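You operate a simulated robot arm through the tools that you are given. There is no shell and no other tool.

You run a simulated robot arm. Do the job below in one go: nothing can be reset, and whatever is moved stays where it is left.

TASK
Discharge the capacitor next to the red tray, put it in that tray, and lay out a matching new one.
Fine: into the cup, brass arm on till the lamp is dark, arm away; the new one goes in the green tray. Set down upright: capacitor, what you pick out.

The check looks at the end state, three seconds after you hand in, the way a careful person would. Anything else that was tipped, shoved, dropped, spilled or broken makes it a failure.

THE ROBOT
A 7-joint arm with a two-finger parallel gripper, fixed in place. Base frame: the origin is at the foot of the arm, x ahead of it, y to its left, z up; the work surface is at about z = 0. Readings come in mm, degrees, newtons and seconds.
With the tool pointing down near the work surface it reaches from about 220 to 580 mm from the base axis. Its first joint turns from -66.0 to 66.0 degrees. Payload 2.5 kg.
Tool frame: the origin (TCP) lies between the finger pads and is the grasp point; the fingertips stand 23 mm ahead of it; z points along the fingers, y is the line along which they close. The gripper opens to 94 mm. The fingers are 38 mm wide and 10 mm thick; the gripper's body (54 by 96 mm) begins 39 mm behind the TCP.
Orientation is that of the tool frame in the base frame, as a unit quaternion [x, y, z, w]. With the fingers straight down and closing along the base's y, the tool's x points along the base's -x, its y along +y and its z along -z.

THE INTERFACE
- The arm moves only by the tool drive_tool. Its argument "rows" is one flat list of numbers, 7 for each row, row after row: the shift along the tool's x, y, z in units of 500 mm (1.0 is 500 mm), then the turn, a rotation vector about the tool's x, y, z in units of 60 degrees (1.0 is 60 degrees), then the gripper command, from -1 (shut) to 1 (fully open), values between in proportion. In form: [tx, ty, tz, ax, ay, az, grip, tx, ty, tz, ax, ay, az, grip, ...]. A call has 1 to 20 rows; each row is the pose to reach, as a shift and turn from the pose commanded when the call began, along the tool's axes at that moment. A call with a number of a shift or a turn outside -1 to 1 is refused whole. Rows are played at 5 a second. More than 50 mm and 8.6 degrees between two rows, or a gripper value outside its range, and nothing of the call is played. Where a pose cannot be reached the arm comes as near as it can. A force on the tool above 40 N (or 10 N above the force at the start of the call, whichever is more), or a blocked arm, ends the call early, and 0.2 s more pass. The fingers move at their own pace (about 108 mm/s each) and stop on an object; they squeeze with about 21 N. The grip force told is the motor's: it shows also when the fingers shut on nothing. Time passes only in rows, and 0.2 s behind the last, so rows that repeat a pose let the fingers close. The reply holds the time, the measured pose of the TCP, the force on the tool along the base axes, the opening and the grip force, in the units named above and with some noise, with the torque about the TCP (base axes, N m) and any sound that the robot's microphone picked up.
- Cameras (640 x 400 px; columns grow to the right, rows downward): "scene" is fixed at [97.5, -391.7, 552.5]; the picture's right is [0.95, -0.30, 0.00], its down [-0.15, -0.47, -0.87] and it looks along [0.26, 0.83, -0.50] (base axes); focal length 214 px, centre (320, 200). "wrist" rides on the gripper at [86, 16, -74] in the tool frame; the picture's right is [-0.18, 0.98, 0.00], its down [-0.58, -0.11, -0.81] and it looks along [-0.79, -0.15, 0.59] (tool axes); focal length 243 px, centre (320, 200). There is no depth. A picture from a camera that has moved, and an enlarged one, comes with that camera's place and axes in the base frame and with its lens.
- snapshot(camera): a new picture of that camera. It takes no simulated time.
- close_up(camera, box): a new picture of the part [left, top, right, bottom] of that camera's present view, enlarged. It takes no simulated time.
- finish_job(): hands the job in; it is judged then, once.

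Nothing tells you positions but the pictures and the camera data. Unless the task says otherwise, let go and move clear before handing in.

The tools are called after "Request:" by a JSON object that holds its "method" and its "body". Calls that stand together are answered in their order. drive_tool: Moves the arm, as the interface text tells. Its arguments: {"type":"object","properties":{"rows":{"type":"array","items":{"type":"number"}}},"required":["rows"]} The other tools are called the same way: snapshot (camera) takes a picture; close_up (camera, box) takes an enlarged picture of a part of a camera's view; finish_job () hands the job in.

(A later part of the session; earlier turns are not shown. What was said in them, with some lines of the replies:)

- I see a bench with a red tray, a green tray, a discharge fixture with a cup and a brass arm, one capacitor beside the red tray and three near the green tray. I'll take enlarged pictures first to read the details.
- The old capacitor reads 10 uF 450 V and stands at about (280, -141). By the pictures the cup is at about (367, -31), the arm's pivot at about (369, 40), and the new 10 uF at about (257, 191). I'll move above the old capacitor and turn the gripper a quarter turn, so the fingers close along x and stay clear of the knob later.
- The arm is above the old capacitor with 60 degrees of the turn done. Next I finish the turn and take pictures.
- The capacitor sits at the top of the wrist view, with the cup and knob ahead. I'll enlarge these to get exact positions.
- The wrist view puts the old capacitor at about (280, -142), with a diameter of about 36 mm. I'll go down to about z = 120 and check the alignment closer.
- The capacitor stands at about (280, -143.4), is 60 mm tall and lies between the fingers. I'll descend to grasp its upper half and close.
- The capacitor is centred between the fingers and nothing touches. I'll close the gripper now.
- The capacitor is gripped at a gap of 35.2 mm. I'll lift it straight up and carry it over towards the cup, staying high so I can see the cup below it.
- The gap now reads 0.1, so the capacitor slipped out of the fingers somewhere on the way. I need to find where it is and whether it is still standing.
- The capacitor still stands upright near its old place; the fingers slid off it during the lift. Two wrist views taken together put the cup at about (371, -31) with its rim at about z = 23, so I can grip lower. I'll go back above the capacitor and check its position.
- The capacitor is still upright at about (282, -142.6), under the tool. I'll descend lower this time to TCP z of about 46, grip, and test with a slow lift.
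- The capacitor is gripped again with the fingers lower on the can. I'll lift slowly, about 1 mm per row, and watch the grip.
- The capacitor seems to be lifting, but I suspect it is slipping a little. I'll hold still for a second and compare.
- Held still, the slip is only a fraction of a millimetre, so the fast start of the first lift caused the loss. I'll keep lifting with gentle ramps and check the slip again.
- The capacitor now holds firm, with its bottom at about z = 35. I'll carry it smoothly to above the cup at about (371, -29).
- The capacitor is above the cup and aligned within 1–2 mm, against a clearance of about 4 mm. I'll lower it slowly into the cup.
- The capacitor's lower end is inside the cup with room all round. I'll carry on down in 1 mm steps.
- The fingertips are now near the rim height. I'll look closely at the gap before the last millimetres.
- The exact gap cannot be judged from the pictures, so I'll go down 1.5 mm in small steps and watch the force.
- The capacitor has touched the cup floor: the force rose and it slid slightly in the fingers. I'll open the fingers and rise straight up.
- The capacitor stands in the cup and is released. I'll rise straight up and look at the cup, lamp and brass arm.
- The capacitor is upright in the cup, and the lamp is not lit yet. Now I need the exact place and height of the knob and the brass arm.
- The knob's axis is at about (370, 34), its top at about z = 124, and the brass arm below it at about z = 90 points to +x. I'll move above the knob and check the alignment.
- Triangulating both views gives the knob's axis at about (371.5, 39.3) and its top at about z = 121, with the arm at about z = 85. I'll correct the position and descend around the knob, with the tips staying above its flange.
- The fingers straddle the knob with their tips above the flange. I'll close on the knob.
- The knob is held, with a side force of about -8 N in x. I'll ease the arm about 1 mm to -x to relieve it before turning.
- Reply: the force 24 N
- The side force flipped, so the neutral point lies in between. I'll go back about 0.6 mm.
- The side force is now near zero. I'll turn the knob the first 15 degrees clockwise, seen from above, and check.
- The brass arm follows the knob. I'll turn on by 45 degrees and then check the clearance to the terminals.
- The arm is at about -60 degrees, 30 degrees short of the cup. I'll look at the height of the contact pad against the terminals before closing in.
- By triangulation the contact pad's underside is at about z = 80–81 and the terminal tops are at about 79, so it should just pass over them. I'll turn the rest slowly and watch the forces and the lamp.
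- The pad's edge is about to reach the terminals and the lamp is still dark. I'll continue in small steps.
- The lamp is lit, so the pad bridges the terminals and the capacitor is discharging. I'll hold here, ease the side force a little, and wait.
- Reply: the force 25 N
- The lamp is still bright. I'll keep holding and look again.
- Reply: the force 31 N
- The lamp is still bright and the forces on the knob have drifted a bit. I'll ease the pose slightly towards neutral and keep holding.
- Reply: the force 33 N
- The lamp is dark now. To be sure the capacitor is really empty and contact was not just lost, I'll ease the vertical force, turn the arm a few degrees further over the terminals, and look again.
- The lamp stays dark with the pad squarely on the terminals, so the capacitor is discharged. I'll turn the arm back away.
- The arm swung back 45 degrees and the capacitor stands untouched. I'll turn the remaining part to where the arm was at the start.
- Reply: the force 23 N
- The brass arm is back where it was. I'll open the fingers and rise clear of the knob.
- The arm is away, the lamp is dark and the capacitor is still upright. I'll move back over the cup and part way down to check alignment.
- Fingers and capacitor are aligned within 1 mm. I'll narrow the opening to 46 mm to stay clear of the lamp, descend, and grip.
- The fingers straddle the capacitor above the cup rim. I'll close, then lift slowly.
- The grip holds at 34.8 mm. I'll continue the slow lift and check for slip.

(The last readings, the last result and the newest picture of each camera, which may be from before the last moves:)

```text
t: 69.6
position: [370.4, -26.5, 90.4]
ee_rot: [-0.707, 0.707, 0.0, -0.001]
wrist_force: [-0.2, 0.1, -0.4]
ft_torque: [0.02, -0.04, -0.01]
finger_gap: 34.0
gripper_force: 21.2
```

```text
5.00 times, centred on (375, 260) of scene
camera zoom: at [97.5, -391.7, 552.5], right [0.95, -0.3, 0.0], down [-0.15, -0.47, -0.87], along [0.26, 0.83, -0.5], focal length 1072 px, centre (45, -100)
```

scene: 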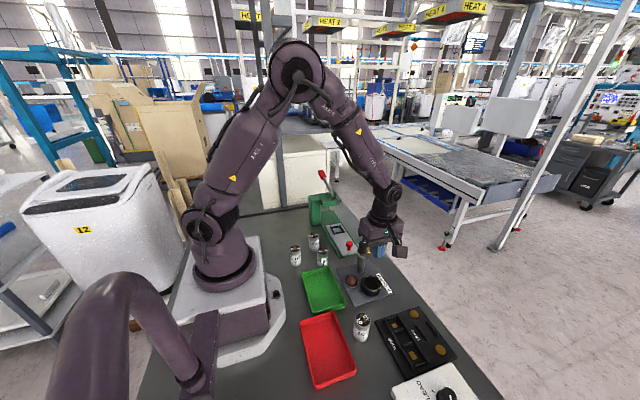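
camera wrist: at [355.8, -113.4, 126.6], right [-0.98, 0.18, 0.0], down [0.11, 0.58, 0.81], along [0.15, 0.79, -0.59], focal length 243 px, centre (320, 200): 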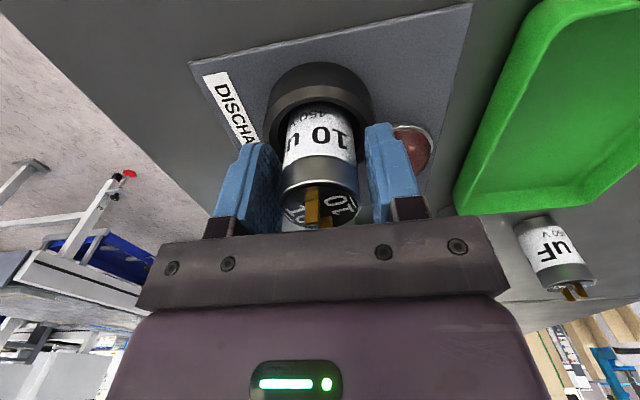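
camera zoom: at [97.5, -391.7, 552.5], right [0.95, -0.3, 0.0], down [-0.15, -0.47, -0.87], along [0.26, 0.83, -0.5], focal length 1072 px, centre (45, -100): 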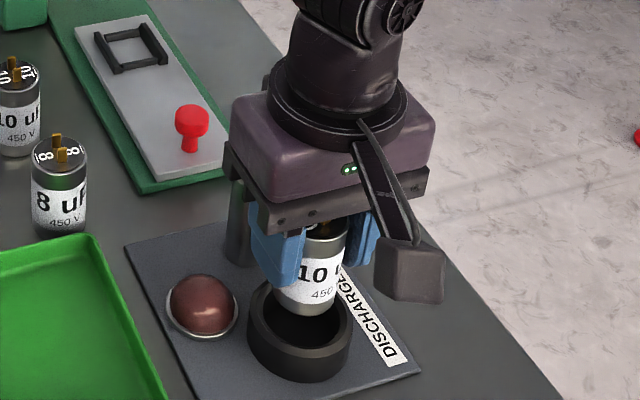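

The capacitor is out of the cup and firm in the grip, with its bottom at about z = 43. I'll carry it smoothly over to the red tray at about (198, -146).

Request:
{"method": "drive_tool", "body": {"rows": [0.0034, 0.005, 0, 0, 0, 0, -1, 0.0102, 0.0149, 0, 0, 0, 0, -1, 0.0203, 0.0297, 0, 0, 0, 0, -1, 0.0338, 0.0496, 0, 0, 0, 0, -1, 0.0507, 0.0744, 0, 0, 0, 0, -1, 0.0677, 0.0991, 0, 0, 0, 0, -1, 0.0846, 0.1239, 0, 0, 0, 0, -1, 0.1015, 0.1487, 0, 0, 0, 0, -1, 0.1184, 0.1735, 0, 0, 0, 0, -1, 0.1353, 0.1983, 0, 0, 0, 0, -1, 0.1522, 0.2231, 0, 0, 0, 0, -1, 0.1691, 0.2479, 0, 0, 0, 0, -1, 0.1861, 0.2726, 0, 0, 0, 0, -1, 0.203, 0.2974, 0, 0, 0, 0, -1, 0.2165, 0.3173, 0, 0, 0, 0, -1, 0.2266, 0.3321, 0, 0, 0, 0, -1, 0.2334, 0.342, 0, 0, 0, 0, -1, 0.2368, 0.347, 0, 0, 0, 0, -1, 0.2368, 0.347, 0, 0, 0, 0, -1]}}

Request:
{"method": "snapshot", "body": {"camera": "wrist"}}

Request:
{"method": "close_up", "body": {"camera": "scene", "box": [280, 260, 400, 400]}}

```text
t: 73.6
position: [196.9, -146.7, 89.6]
ee_rot: [0.707, -0.707, 0.0, 0.0]
wrist_force: [-0.3, 0.8, -0.2]
ft_torque: [0.02, 0.0, 0.0]
finger_gap: 34.4
gripper_force: 21.3
```

```text
taken
camera wrist: at [181.8, -232.4, 162.9], right [-0.98, 0.18, 0.0], down [0.11, 0.58, 0.81], along [0.15, 0.79, -0.59], focal length 243 px, centre (320, 200)
```

wrist: 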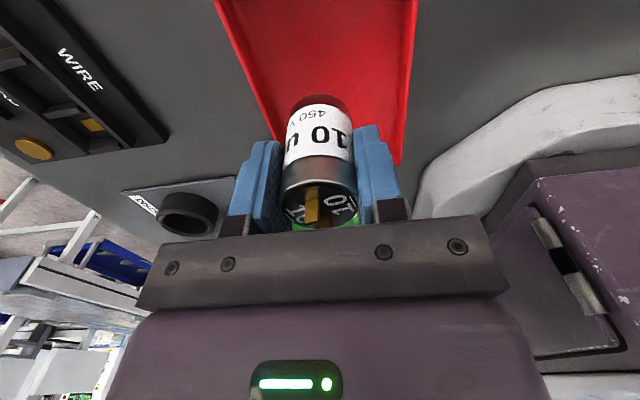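

```text
2.86 times, centred on (340, 330) of scene
camera zoom: at [97.5, -391.7, 552.5], right [0.95, -0.3, 0.0], down [-0.15, -0.47, -0.87], along [0.26, 0.83, -0.5], focal length 613 px, centre (263, -171)
```

zoom: 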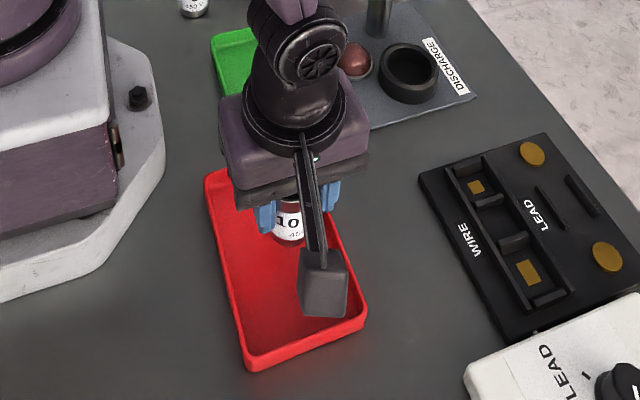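

The capacitor hangs over the red tray, well inside its rim. I'll lower it slowly by 35 mm.

Request:
{"method": "drive_tool", "body": {"rows": [0, 0, 0.001, 0, 0, 0, -1, 0, 0, 0.003, 0, 0, 0, -1, 0, 0, 0.006, 0, 0, 0, -1, 0, 0, 0.01, 0, 0, 0, -1, 0, 0, 0.015, 0, 0, 0, -1, 0, 0, 0.02, 0, 0, 0, -1, 0, 0, 0.025, 0, 0, 0, -1, 0, 0, 0.03, 0, 0, 0, -1, 0, 0, 0.035, 0, 0, 0, -1, 0, 0, 0.04, 0, 0, 0, -1, 0, 0, 0.045, 0, 0, 0, -1, 0, 0, 0.05, 0, 0, 0, -1, 0, 0, 0.055, 0, 0, 0, -1, 0, 0, 0.06, 0, 0, 0, -1, 0, 0, 0.064, 0, 0, 0, -1, 0, 0, 0.067, 0, 0, 0, -1, 0, 0, 0.069, 0, 0, 0, -1, 0, 0, 0.07, 0, 0, 0, -1]}}

Request:
{"method": "close_up", "body": {"camera": "wrist", "box": [240, 60, 400, 240]}}

Request:
{"method": "close_up", "body": {"camera": "scene", "box": [300, 300, 380, 380]}}

```text
t: 77.4
position: [197.6, -144.9, 54.4]
ee_rot: [0.707, -0.707, 0.0, 0.001]
wrist_force: [0.0, 0.7, -0.7]
ft_torque: [0.01, 0.01, -0.03]
finger_gap: 34.5
gripper_force: 21.2
```

```text
2.22 times, centred on (320, 150) of wrist
camera zoom: at [182.1, -232.0, 128.2], right [-0.98, 0.18, 0.0], down [0.11, 0.58, 0.81], along [0.15, 0.79, -0.59], focal length 539 px, centre (320, 311)
```

zoom: 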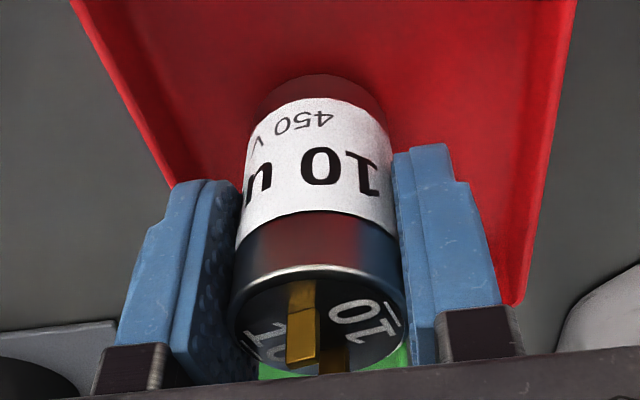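

```text
5.00 times, centred on (340, 340) of scene
camera zoom: at [97.5, -391.7, 552.5], right [0.95, -0.3, 0.0], down [-0.15, -0.47, -0.87], along [0.26, 0.83, -0.5], focal length 1072 px, centre (220, -500)
```

zoom: 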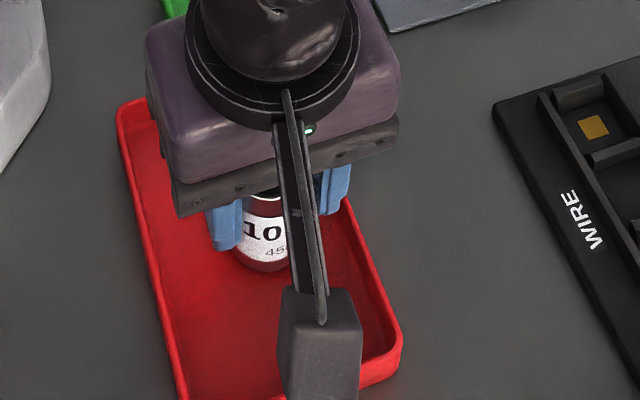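

The bottom should now be about 5 mm above the tray floor. I'll go on in small steps and watch the force.

Request:
{"method": "drive_tool", "body": {"rows": [0, 0, 0.002, 0, 0, 0, -1, 0, 0, 0.004, 0, 0, 0, -1, 0, 0, 0.006, 0, 0, 0, -1, 0, 0, 0.007, 0, 0, 0, -1, 0, 0, 0.007, 0, 0, 0, -1]}}

```text
t: 78.6
position: [196.8, -146.3, 52.2]
ee_rot: [-0.707, 0.707, 0.0, 0.0]
wrist_force: [-0.3, 0.2, 4.2]
ft_torque: [0.02, 0.04, -0.03]
finger_gap: 34.6
gripper_force: 20.7
```

The force shows a first light contact. I'll go down another half millimetre to be sure it stands on the floor.

Request:
{"method": "drive_tool", "body": {"rows": [0, 0, 0.0006, 0, 0, 0, -1, 0, 0, 0.0012, 0, 0, 0, -1, 0, 0, 0.0012, 0, 0, 0, -1]}}

Request:
{"method": "close_up", "body": {"camera": "wrist", "box": [240, 60, 400, 240]}}

```text
t: 79.4
position: [197.0, -146.2, 50.1]
ee_rot: [-0.707, 0.707, 0.0, 0.0]
wrist_force: [-1.6, 0.6, 15.9]
ft_torque: [-0.01, 0.06, -0.01]
finger_gap: 34.7
gripper_force: 21.1
```

```text
2.22 times, centred on (320, 150) of wrist
camera zoom: at [182.3, -232.2, 123.9], right [-0.98, 0.18, 0.0], down [0.11, 0.58, 0.81], along [0.15, 0.79, -0.59], focal length 539 px, centre (320, 311)
```

zoom: 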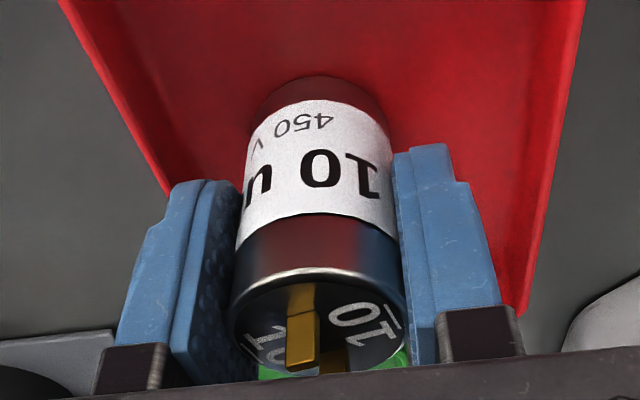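

The capacitor stands on the tray floor. I'll open the fingers and rise straight up.

Request:
{"method": "drive_tool", "body": {"rows": [0, 0, -0.001, 0, 0, 0, -0.2, 0, 0, -0.001, 0, 0, 0, -0.05, 0, 0, -0.001, 0, 0, 0, 0.15, 0, 0, -0.001, 0, 0, 0, 0.15, 0, 0, -0.01, 0, 0, 0, 0.15, 0, 0, -0.03, 0, 0, 0, 0.15, 0, 0, -0.07, 0, 0, 0, 0.15, 0, 0, -0.12, 0, 0, 0, 0.15, 0, 0, -0.18, 0, 0, 0, 0.15, 0, 0, -0.24, 0, 0, 0, 0.15, 0, 0, -0.24, 0, 0, 0, 0.15]}}

Request:
{"method": "snapshot", "body": {"camera": "wrist"}}

Request:
{"method": "close_up", "body": {"camera": "scene", "box": [280, 270, 400, 390]}}

```text
t: 81.8
position: [196.9, -145.0, 171.8]
ee_rot: [-0.707, 0.708, 0.0, 0.0]
wrist_force: [0.2, -1.0, -0.3]
ft_torque: [0.0, 0.0, -0.04]
finger_gap: 54.3
gripper_force: 0.0
```

```text
taken
camera wrist: at [182.1, -232.3, 244.0], right [-0.98, 0.18, 0.0], down [0.11, 0.58, 0.81], along [0.15, 0.79, -0.59], focal length 243 px, centre (320, 200)
```

wrist: 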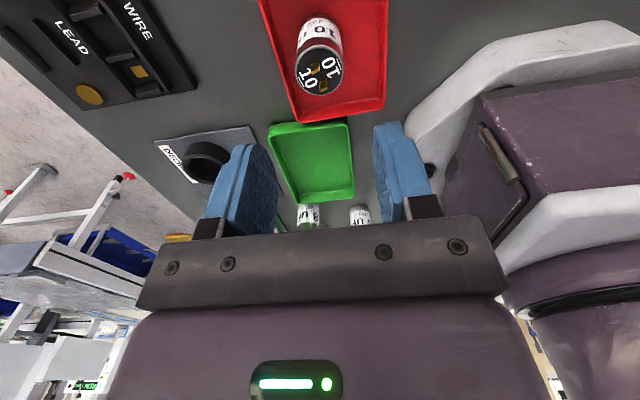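

```text
3.33 times, centred on (340, 330) of scene
camera zoom: at [97.5, -391.7, 552.5], right [0.95, -0.3, 0.0], down [-0.15, -0.47, -0.87], along [0.26, 0.83, -0.5], focal length 715 px, centre (253, -233)
```

zoom: 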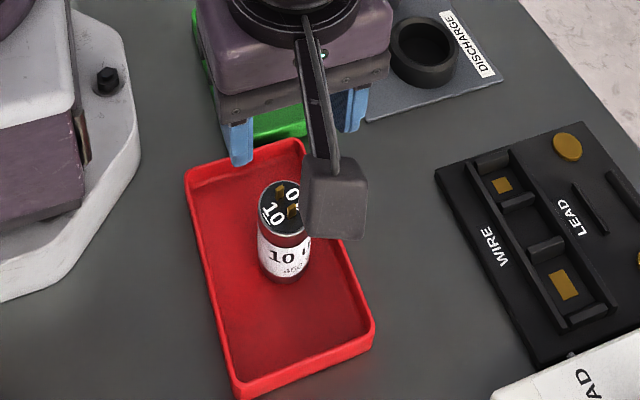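

The discharged capacitor stands upright in the red tray. Next I go over to the new 10 uF capacitor at about (257, 187), staying high above everything.

Request:
{"method": "drive_tool", "body": {"rows": [-0.0531, -0.0094, -0.0048, 0, 0, 0, 0.2, -0.1328, -0.0236, -0.012, 0, 0, 0, 0.2, -0.2191, -0.0389, -0.0198, 0, 0, 0, 0.2, -0.3054, -0.0543, -0.0276, 0, 0, 0, 0.2, -0.3918, -0.0696, -0.0354, 0, 0, 0, 0.2, -0.4781, -0.085, -0.0432, 0, 0, 0, 0.2, -0.5644, -0.1003, -0.051, 0, 0, 0, 0.2, -0.6308, -0.1121, -0.057, 0, 0, 0, 0.2, -0.664, -0.118, -0.06, 0, 0, 0, 0.2, -0.664, -0.118, -0.06, 0, 0, 0, 0.2]}}

Request:
{"method": "snapshot", "body": {"camera": "wrist"}}

Request:
{"method": "snapshot", "body": {"camera": "scene"}}

```text
t: 84.0
position: [254.8, 185.7, 200.0]
ee_rot: [0.707, -0.707, 0.0, 0.0]
wrist_force: [-0.6, -0.9, -0.1]
ft_torque: [-0.01, 0.03, -0.03]
finger_gap: 56.5
gripper_force: 0.1
```

```text
taken
camera wrist: at [240.9, 100.3, 273.3], right [-0.98, 0.18, 0.0], down [0.11, 0.58, 0.81], along [0.15, 0.79, -0.59], focal length 243 px, centre (320, 200)
```

wrist: 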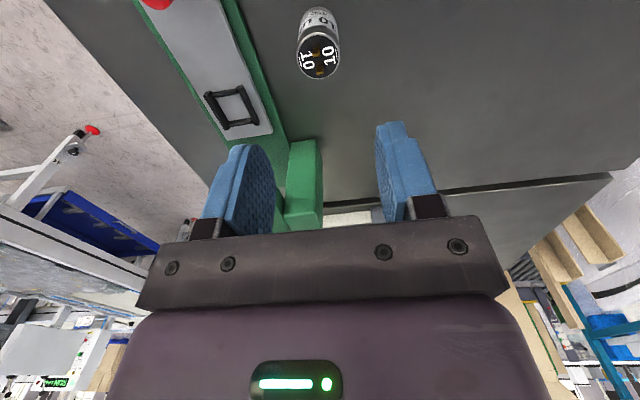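

```text
taken
```

scene: 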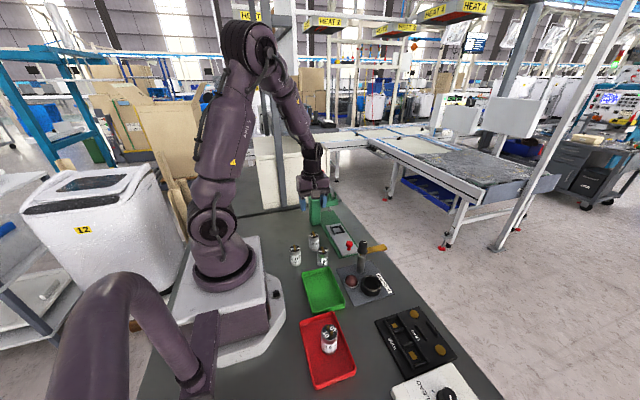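

I see one capacitor below the gripper. I'll zoom in to confirm the marking and get its exact position.

Request:
{"method": "close_up", "body": {"camera": "wrist", "box": [270, 0, 370, 85]}}

Request:
{"method": "close_up", "body": {"camera": "scene", "box": [280, 180, 350, 270]}}

```text
4.71 times, centred on (320, 42) of wrist
camera zoom: at [240.9, 100.3, 273.3], right [-0.98, 0.18, 0.0], down [0.11, 0.58, 0.81], along [0.15, 0.79, -0.59], focal length 1142 px, centre (320, 941)
```

zoom: 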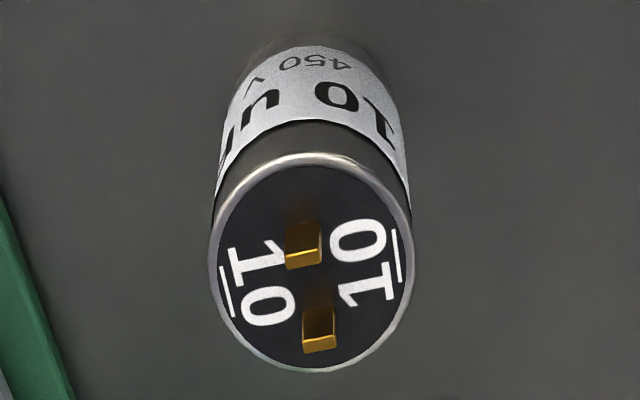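

```text
4.44 times, centred on (315, 225) of scene
camera zoom: at [97.5, -391.7, 552.5], right [0.95, -0.3, 0.0], down [-0.15, -0.47, -0.87], along [0.26, 0.83, -0.5], focal length 953 px, centre (342, 89)
```

zoom: 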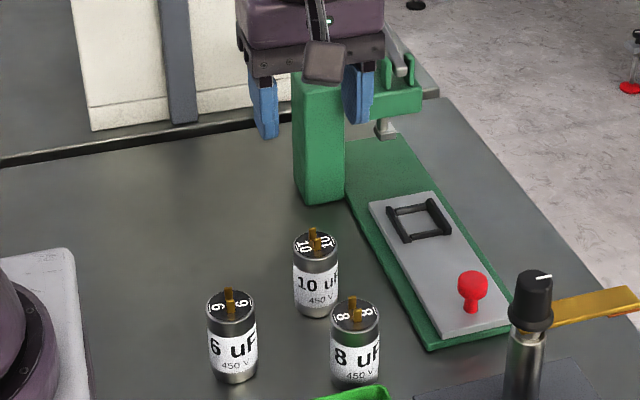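

It is marked 10 / 450 V and stands at about (259, 190). I'll correct the position and go part way down for one more check.

Request:
{"method": "drive_tool", "body": {"rows": [-0.004, -0.002, 0.02, 0, 0, 0, 0.2, -0.0074, -0.0044, 0.07, 0, 0, 0, 0.2, -0.0074, -0.0044, 0.12, 0, 0, 0, 0.2, -0.0074, -0.0044, 0.16, 0, 0, 0, 0.2, -0.0074, -0.0044, 0.178, 0, 0, 0, 0.2, -0.0074, -0.0044, 0.178, 0, 0, 0, 0.2]}}

Request:
{"method": "snapshot", "body": {"camera": "wrist"}}

Request:
{"method": "close_up", "body": {"camera": "wrist", "box": [240, 60, 400, 180]}}

```text
t: 85.4
position: [258.1, 190.5, 111.8]
ee_rot: [0.707, -0.707, 0.0, 0.0]
wrist_force: [-0.1, 0.6, 0.8]
ft_torque: [0.01, 0.01, -0.01]
finger_gap: 56.2
gripper_force: 0.0
```

```text
taken
camera wrist: at [243.3, 103.4, 184.6], right [-0.98, 0.18, 0.0], down [0.11, 0.58, 0.81], along [0.15, 0.79, -0.59], focal length 243 px, centre (320, 200)
```

wrist: 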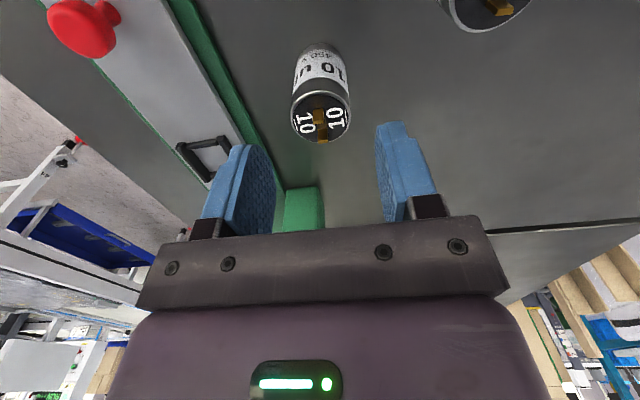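

```text
3.33 times, centred on (320, 120) of wrist
camera zoom: at [243.3, 103.4, 184.6], right [-0.98, 0.18, 0.0], down [0.11, 0.58, 0.81], along [0.15, 0.79, -0.59], focal length 809 px, centre (320, 467)
```

zoom: 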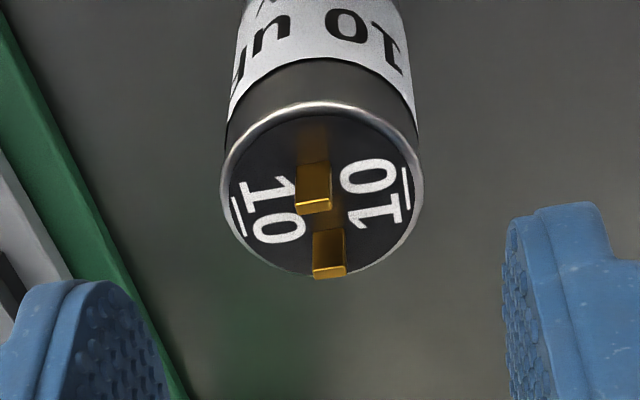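

The fingers are aligned within 1 mm and have free space around them. I'll descend to TCP z of about 46 and grip.

Request:
{"method": "drive_tool", "body": {"rows": [0, 0, 0.02, 0, 0, 0, 0.2, 0, 0, 0.06, 0, 0, 0, 0.2, 0, 0, 0.1, 0, 0, 0, 0.2, 0, 0, 0.122, 0, 0, 0, 0.2, 0, 0, 0.129, 0, 0, 0, 0.2, 0, 0, 0.129, 0, 0, 0, 0.2, 0, 0, 0.129, 0, 0, 0, 0, 0, 0, 0.129, 0, 0, 0, -0.25, 0, 0, 0.129, 0, 0, 0, -1, 0, 0, 0.129, 0, 0, 0, -1, 0, 0, 0.129, 0, 0, 0, -1]}}

Request:
{"method": "snapshot", "body": {"camera": "wrist"}}

Request:
{"method": "close_up", "body": {"camera": "scene", "box": [280, 200, 360, 280]}}

```text
t: 87.8
position: [258.2, 189.7, 46.6]
ee_rot: [-0.707, 0.707, -0.001, 0.0]
wrist_force: [-0.6, -0.1, -0.2]
ft_torque: [-0.01, -0.06, -0.01]
finger_gap: 35.4
gripper_force: 21.0
```

```text
taken
camera wrist: at [243.2, 103.9, 119.9], right [-0.98, 0.18, 0.0], down [0.11, 0.58, 0.81], along [0.15, 0.79, -0.59], focal length 243 px, centre (320, 200)
```

wrist: 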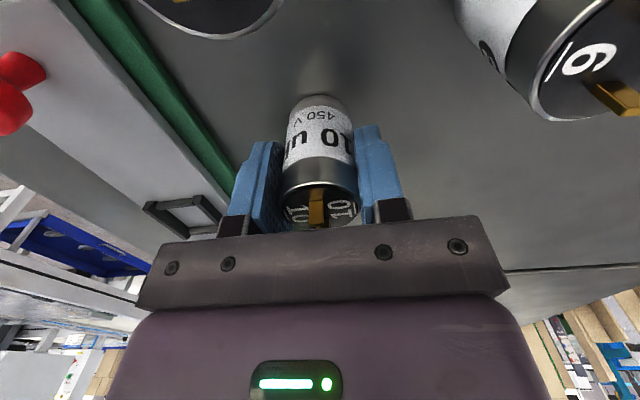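

```text
5.00 times, centred on (320, 240) of scene
camera zoom: at [97.5, -391.7, 552.5], right [0.95, -0.3, 0.0], down [-0.15, -0.47, -0.87], along [0.26, 0.83, -0.5], focal length 1072 px, centre (320, 0)
```

zoom: 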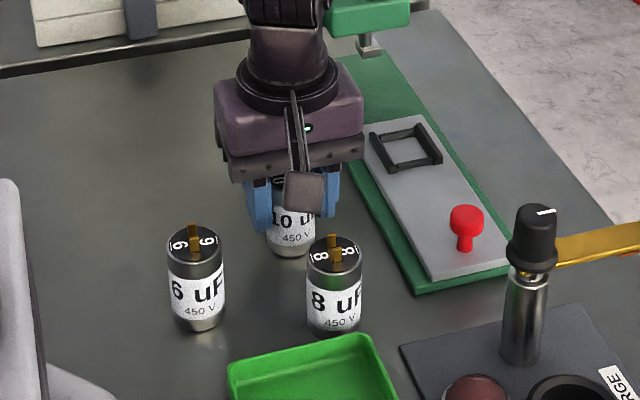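

The new capacitor is gripped at 35.4 mm. The 8 uF one stands on the way to the green tray, so I'll lift slowly and high enough to pass over it.

Request:
{"method": "drive_tool", "body": {"rows": [0, 0, -0.001, 0, 0, 0, -1, 0, 0, -0.003, 0, 0, 0, -1, 0, 0, -0.006, 0, 0, 0, -1, 0, 0, -0.01, 0, 0, 0, -1, 0, 0, -0.014, 0, 0, 0, -1, 0, 0, -0.019, 0, 0, 0, -1, 0, 0, -0.024, 0, 0, 0, -1, 0, 0, -0.03, 0, 0, 0, -1, 0, 0, -0.036, 0, 0, 0, -1, 0, 0, -0.042, 0, 0, 0, -1, 0, 0, -0.048, 0, 0, 0, -1, 0, 0, -0.054, 0, 0, 0, -1, 0, 0, -0.06, 0, 0, 0, -1, 0, 0, -0.066, 0, 0, 0, -1, 0, 0, -0.072, 0, 0, 0, -1, 0, 0, -0.078, 0, 0, 0, -1, 0, 0, -0.084, 0, 0, 0, -1, 0, 0, -0.089, 0, 0, 0, -1, 0, 0, -0.092, 0, 0, 0, -1, 0, 0, -0.093, 0, 0, 0, -1]}}

Request:
{"method": "close_up", "body": {"camera": "wrist", "box": [240, 80, 400, 240]}}

Request:
{"method": "close_up", "body": {"camera": "scene", "box": [280, 200, 360, 280]}}

```text
t: 92.0
position: [258.3, 190.5, 94.1]
ee_rot: [0.707, -0.707, 0.0, 0.0]
wrist_force: [-0.1, -0.5, -0.6]
ft_torque: [0.05, -0.01, 0.02]
finger_gap: 35.2
gripper_force: 21.6
```

```text
2.50 times, centred on (320, 160) of wrist
camera zoom: at [243.4, 103.8, 167.2], right [-0.98, 0.18, 0.0], down [0.11, 0.58, 0.81], along [0.15, 0.79, -0.59], focal length 606 px, centre (320, 300)
```

zoom: 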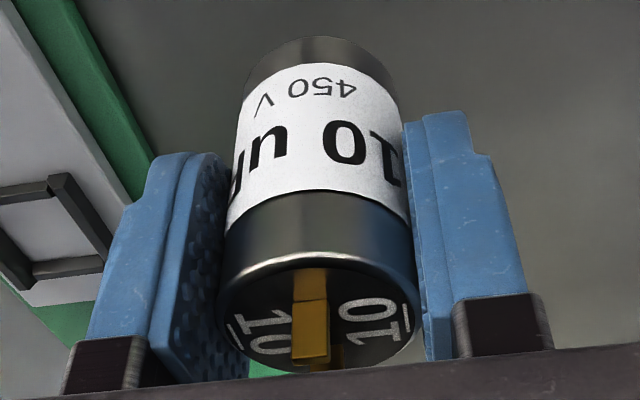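

```text
5.00 times, centred on (320, 240) of scene
camera zoom: at [97.5, -391.7, 552.5], right [0.95, -0.3, 0.0], down [-0.15, -0.47, -0.87], along [0.26, 0.83, -0.5], focal length 1072 px, centre (320, 0)
```

zoom: 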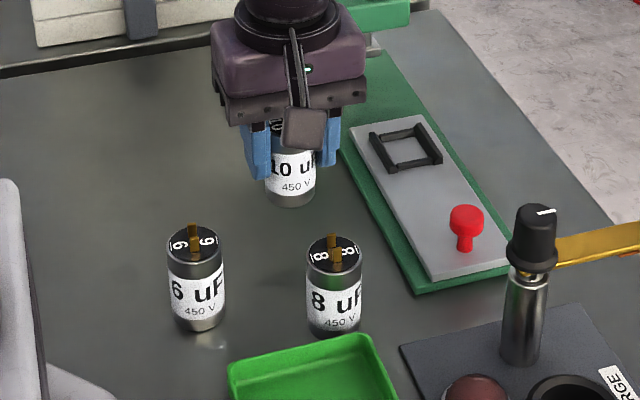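

The capacitor comes up with the gripper and does not slip. I'll lift it another 50 mm.

Request:
{"method": "drive_tool", "body": {"rows": [0, 0, -0.001, 0, 0, 0, -1, 0, 0, -0.003, 0, 0, 0, -1, 0, 0, -0.006, 0, 0, 0, -1, 0, 0, -0.01, 0, 0, 0, -1, 0, 0, -0.016, 0, 0, 0, -1, 0, 0, -0.024, 0, 0, 0, -1, 0, 0, -0.032, 0, 0, 0, -1, 0, 0, -0.04, 0, 0, 0, -1, 0, 0, -0.048, 0, 0, 0, -1, 0, 0, -0.056, 0, 0, 0, -1, 0, 0, -0.064, 0, 0, 0, -1, 0, 0, -0.072, 0, 0, 0, -1, 0, 0, -0.08, 0, 0, 0, -1, 0, 0, -0.088, 0, 0, 0, -1, 0, 0, -0.094, 0, 0, 0, -1, 0, 0, -0.098, 0, 0, 0, -1, 0, 0, -0.1, 0, 0, 0, -1]}}

Request:
{"method": "close_up", "body": {"camera": "wrist", "box": [240, 80, 400, 240]}}

Request:
{"method": "close_up", "body": {"camera": "scene", "box": [280, 200, 400, 320]}}

```text
t: 95.6
position: [257.4, 190.0, 144.2]
ee_rot: [-0.706, 0.708, 0.0, 0.0]
wrist_force: [0.2, 0.1, -0.7]
ft_torque: [-0.03, -0.02, 0.01]
finger_gap: 35.2
gripper_force: 21.1
```

```text
2.50 times, centred on (320, 160) of wrist
camera zoom: at [243.3, 103.7, 217.1], right [-0.98, 0.18, 0.0], down [0.11, 0.58, 0.81], along [0.15, 0.79, -0.59], focal length 606 px, centre (320, 300)
```

zoom: 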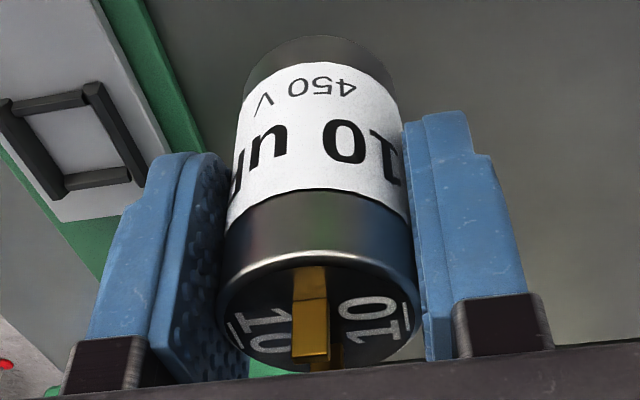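

```text
3.33 times, centred on (340, 260) of scene
camera zoom: at [97.5, -391.7, 552.5], right [0.95, -0.3, 0.0], down [-0.15, -0.47, -0.87], along [0.26, 0.83, -0.5], focal length 715 px, centre (253, 0)
```

zoom: 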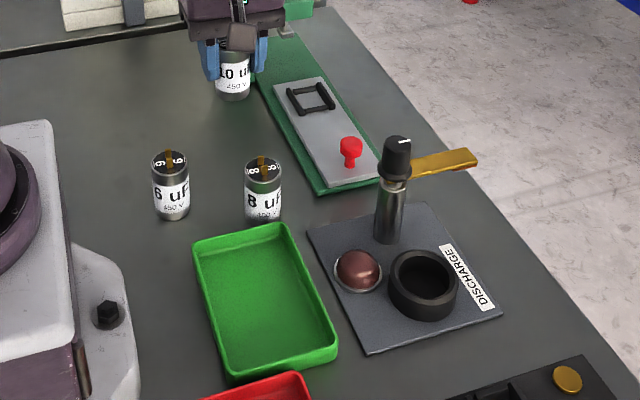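

The grip is unchanged and the capacitor's bottom is at about z = 97, above all the neighbours. The green tray spans about x 182–275 and y -70 to 72, so I'll carry the capacitor smoothly to about (238, 0).

Request:
{"method": "drive_tool", "body": {"rows": [0.006, 0.0007, 0, 0, 0, 0, -1, 0.0179, 0.002, 0, 0, 0, 0, -1, 0.0357, 0.004, 0, 0, 0, 0, -1, 0.0596, 0.0067, 0, 0, 0, 0, -1, 0.0856, 0.0096, 0, 0, 0, 0, -1, 0.1116, 0.0125, 0, 0, 0, 0, -1, 0.1376, 0.0155, 0, 0, 0, 0, -1, 0.1637, 0.0184, 0, 0, 0, 0, -1, 0.1897, 0.0213, 0, 0, 0, 0, -1, 0.2157, 0.0242, 0, 0, 0, 0, -1, 0.2418, 0.0271, 0, 0, 0, 0, -1, 0.2678, 0.0301, 0, 0, 0, 0, -1, 0.2938, 0.033, 0, 0, 0, 0, -1, 0.3198, 0.0359, 0, 0, 0, 0, -1, 0.3437, 0.0386, 0, 0, 0, 0, -1, 0.3615, 0.0406, 0, 0, 0, 0, -1, 0.3734, 0.0419, 0, 0, 0, 0, -1, 0.3794, 0.0426, 0, 0, 0, 0, -1, 0.3794, 0.0426, 0, 0, 0, 0, -1]}}

Request:
{"method": "snapshot", "body": {"camera": "wrist"}}

Request:
{"method": "close_up", "body": {"camera": "scene", "box": [270, 200, 400, 320]}}

```text
t: 99.6
position: [236.9, 0.1, 143.7]
ee_rot: [0.708, -0.707, 0.0, 0.0]
wrist_force: [0.7, -0.2, -0.9]
ft_torque: [0.0, 0.0, 0.02]
finger_gap: 35.3
gripper_force: 20.7
```

```text
taken
camera wrist: at [222.2, -86.1, 217.0], right [-0.98, 0.18, 0.0], down [0.11, 0.58, 0.81], along [0.15, 0.79, -0.59], focal length 243 px, centre (320, 200)
```

wrist: 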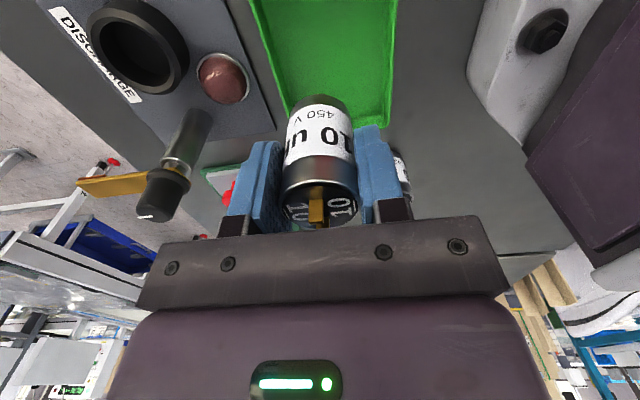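

```text
3.33 times, centred on (335, 260) of scene
camera zoom: at [97.5, -391.7, 552.5], right [0.95, -0.3, 0.0], down [-0.15, -0.47, -0.87], along [0.26, 0.83, -0.5], focal length 715 px, centre (270, 0)
```

zoom: 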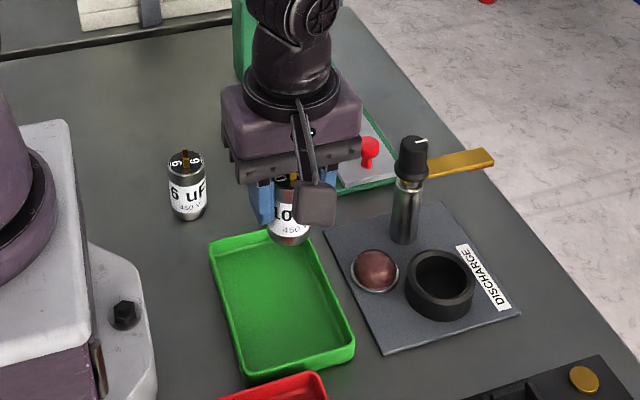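

The capacitor is above the green tray, near its middle. I'll lower it smoothly most of the way.

Request:
{"method": "drive_tool", "body": {"rows": [0, 0, 0.001, 0, 0, 0, -1, 0, 0, 0.003, 0, 0, 0, -1, 0, 0, 0.006, 0, 0, 0, -1, 0, 0, 0.011, 0, 0, 0, -1, 0, 0, 0.018, 0, 0, 0, -1, 0, 0, 0.027, 0, 0, 0, -1, 0, 0, 0.037, 0, 0, 0, -1, 0, 0, 0.047, 0, 0, 0, -1, 0, 0, 0.057, 0, 0, 0, -1, 0, 0, 0.067, 0, 0, 0, -1, 0, 0, 0.077, 0, 0, 0, -1, 0, 0, 0.087, 0, 0, 0, -1, 0, 0, 0.097, 0, 0, 0, -1, 0, 0, 0.107, 0, 0, 0, -1, 0, 0, 0.117, 0, 0, 0, -1, 0, 0, 0.127, 0, 0, 0, -1, 0, 0, 0.137, 0, 0, 0, -1, 0, 0, 0.145, 0, 0, 0, -1, 0, 0, 0.151, 0, 0, 0, -1, 0, 0, 0.154, 0, 0, 0, -1]}}

Request:
{"method": "snapshot", "body": {"camera": "wrist"}}

Request:
{"method": "close_up", "body": {"camera": "scene", "box": [280, 230, 380, 330]}}

```text
t: 103.8
position: [236.5, -0.5, 65.9]
ee_rot: [-0.707, 0.707, -0.001, 0.0]
wrist_force: [-0.5, 0.0, -1.0]
ft_torque: [0.02, 0.03, 0.01]
finger_gap: 35.1
gripper_force: 21.2
```

```text
taken
camera wrist: at [222.1, -86.2, 139.9], right [-0.98, 0.18, 0.0], down [0.11, 0.58, 0.81], along [0.15, 0.79, -0.59], focal length 243 px, centre (320, 200)
```

wrist: 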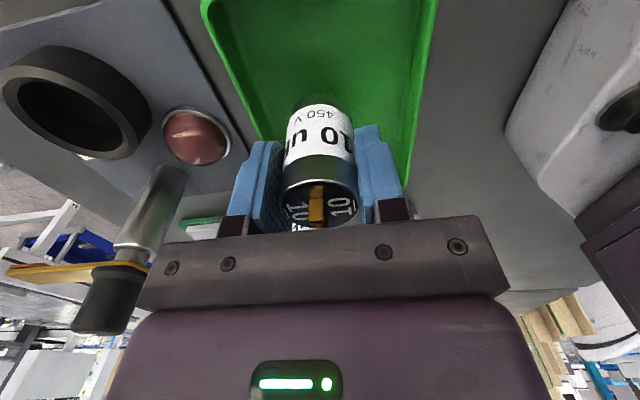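

```text
4.00 times, centred on (330, 280) of scene
camera zoom: at [97.5, -391.7, 552.5], right [0.95, -0.3, 0.0], down [-0.15, -0.47, -0.87], along [0.26, 0.83, -0.5], focal length 858 px, centre (280, -120)
```

zoom: 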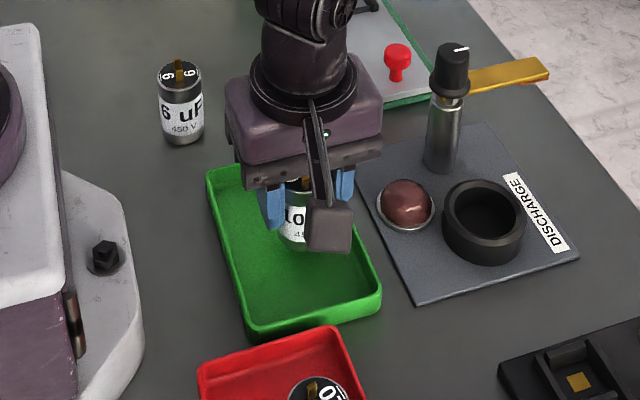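

The capacitor's bottom is at about z = 20, well inside the green rim. I'll go down another 12 mm slowly.

Request:
{"method": "drive_tool", "body": {"rows": [0, 0, 0.001, 0, 0, 0, -1, 0, 0, 0.003, 0, 0, 0, -1, 0, 0, 0.006, 0, 0, 0, -1, 0, 0, 0.009, 0, 0, 0, -1, 0, 0, 0.012, 0, 0, 0, -1, 0, 0, 0.015, 0, 0, 0, -1, 0, 0, 0.018, 0, 0, 0, -1, 0, 0, 0.021, 0, 0, 0, -1, 0, 0, 0.023, 0, 0, 0, -1, 0, 0, 0.024, 0, 0, 0, -1]}}

```text
t: 106.0
position: [237.3, -0.7, 55.0]
ee_rot: [0.707, -0.707, 0.0, 0.0]
wrist_force: [-0.2, -0.2, -1.3]
ft_torque: [0.02, 0.02, 0.01]
finger_gap: 35.2
gripper_force: 20.7
```

No contact yet. I'll go on in 0.6 mm steps.

Request:
{"method": "drive_tool", "body": {"rows": [0, 0, 0.0012, 0, 0, 0, -1, 0, 0, 0.0024, 0, 0, 0, -1, 0, 0, 0.0036, 0, 0, 0, -1, 0, 0, 0.0048, 0, 0, 0, -1, 0, 0, 0.0048, 0, 0, 0, -1]}}

```text
t: 107.2
position: [236.6, -1.0, 52.2]
ee_rot: [0.708, -0.707, 0.0, 0.0]
wrist_force: [-0.2, -0.3, 0.1]
ft_torque: [0.01, 0.03, -0.03]
finger_gap: 35.3
gripper_force: 21.0
```

Still no clear contact, so I'll continue with the same small steps.

Request:
{"method": "drive_tool", "body": {"rows": [0, 0, 0.001, 0, 0, 0, -1, 0, 0, 0.002, 0, 0, 0, -1, 0, 0, 0.002, 0, 0, 0, -1]}}

Request:
{"method": "close_up", "body": {"camera": "wrist", "box": [240, 60, 400, 240]}}

```text
t: 108.0
position: [236.6, -0.6, 51.0]
ee_rot: [0.708, -0.707, 0.0, 0.0]
wrist_force: [0.0, -0.7, 7.8]
ft_torque: [-0.09, -0.07, -0.03]
finger_gap: 35.0
gripper_force: 21.1
```

```text
2.22 times, centred on (320, 150) of wrist
camera zoom: at [222.2, -86.3, 124.6], right [-0.98, 0.18, 0.0], down [0.11, 0.58, 0.81], along [0.15, 0.79, -0.59], focal length 539 px, centre (320, 311)
```

zoom: 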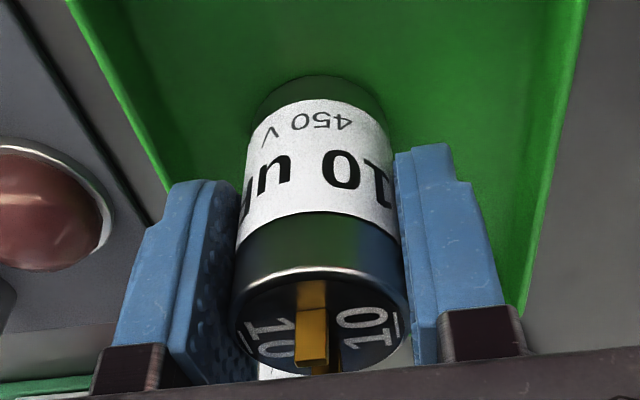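

The force shows it standing on the tray floor. I'll open and rise straight up.

Request:
{"method": "drive_tool", "body": {"rows": [0, 0, 0, 0, 0, 0, -0.2, 0, 0, 0, 0, 0, 0, -0.05, 0, 0, 0, 0, 0, 0, 0.15, 0, 0, 0, 0, 0, 0, 0.15, 0, 0, -0.01, 0, 0, 0, 0.15, 0, 0, -0.03, 0, 0, 0, 0.15, 0, 0, -0.07, 0, 0, 0, 0.15, 0, 0, -0.13, 0, 0, 0, 0.15, 0, 0, -0.2, 0, 0, 0, 0.15, 0, 0, -0.28, 0, 0, 0, 0.15, 0, 0, -0.36, 0, 0, 0, 0.15, 0, 0, -0.36, 0, 0, 0, 0.15]}}

Request:
{"method": "snapshot", "body": {"camera": "wrist"}}

Request:
{"method": "snapshot", "body": {"camera": "scene"}}

Request:
{"method": "close_up", "body": {"camera": "scene", "box": [270, 220, 430, 390]}}

```text
t: 110.6
position: [236.5, 0.5, 231.4]
ee_rot: [0.708, -0.707, 0.0, 0.0]
wrist_force: [-0.1, 0.1, -0.4]
ft_torque: [-0.03, 0.03, -0.01]
finger_gap: 54.3
gripper_force: 0.1
```

```text
taken
camera wrist: at [222.0, -86.1, 304.2], right [-0.98, 0.18, 0.0], down [0.11, 0.58, 0.81], along [0.15, 0.79, -0.59], focal length 243 px, centre (320, 200)
```

wrist: 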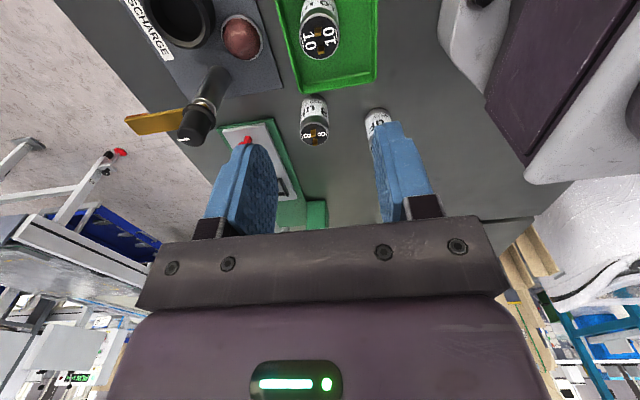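

```text
taken
```

scene: 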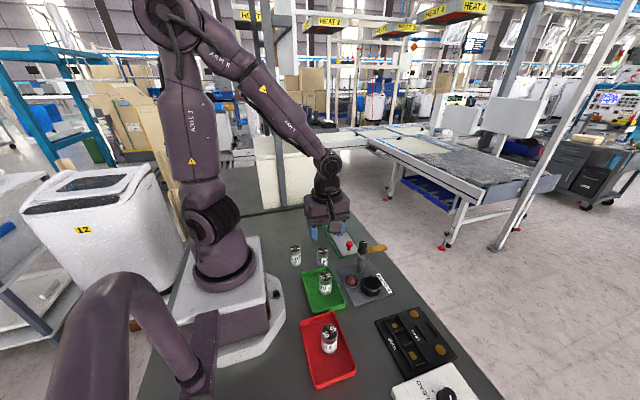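

```text
2.35 times, centred on (350, 305) of scene
camera zoom: at [97.5, -391.7, 552.5], right [0.95, -0.3, 0.0], down [-0.15, -0.47, -0.87], along [0.26, 0.83, -0.5], focal length 505 px, centre (249, -47)
```

zoom: 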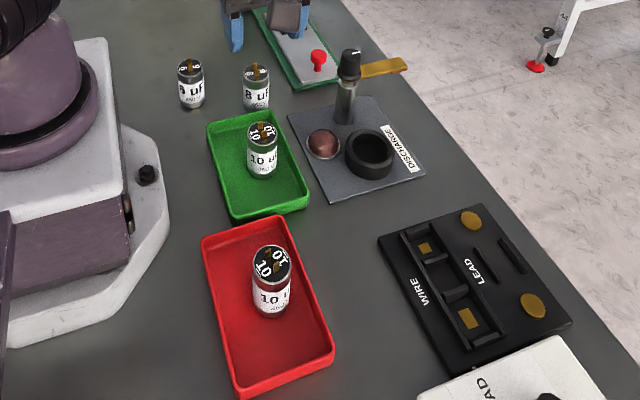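

Both capacitors stand upright in their trays, the cup is empty, the lamp is dark, the brass arm is away, and the 6 and 8 uF ones are where they were. The gripper is open and clear, so I'm handing in.

Request:
{"method": "finish_job", "body": {}}

```text
The job is handed in.
```

The discharged 10 uF capacitor now stands upright in the red tray, and a new 10 uF, 450 V one stands upright in the green tray. I have handed the job in, but no verdict came back.

- **Discharge:** I set the old capacitor in the cup and turned the brass arm onto its terminals. The lamp lit and went dark after about seven seconds. It stayed dark when I turned the arm a few degrees further over the terminals. I then turned the arm back to where it started.
- **Slip on the first lift:** My first lift of the old capacitor was too fast and the fingers slid off it. It stayed upright and moved at most about 2 mm. I gripped it lower and lifted slowly after that.
- **Everything else:** In the last pictures the 6 uF and 8 uF capacitors, the trays and the fixtures look undisturbed. The gripper is open and clear.
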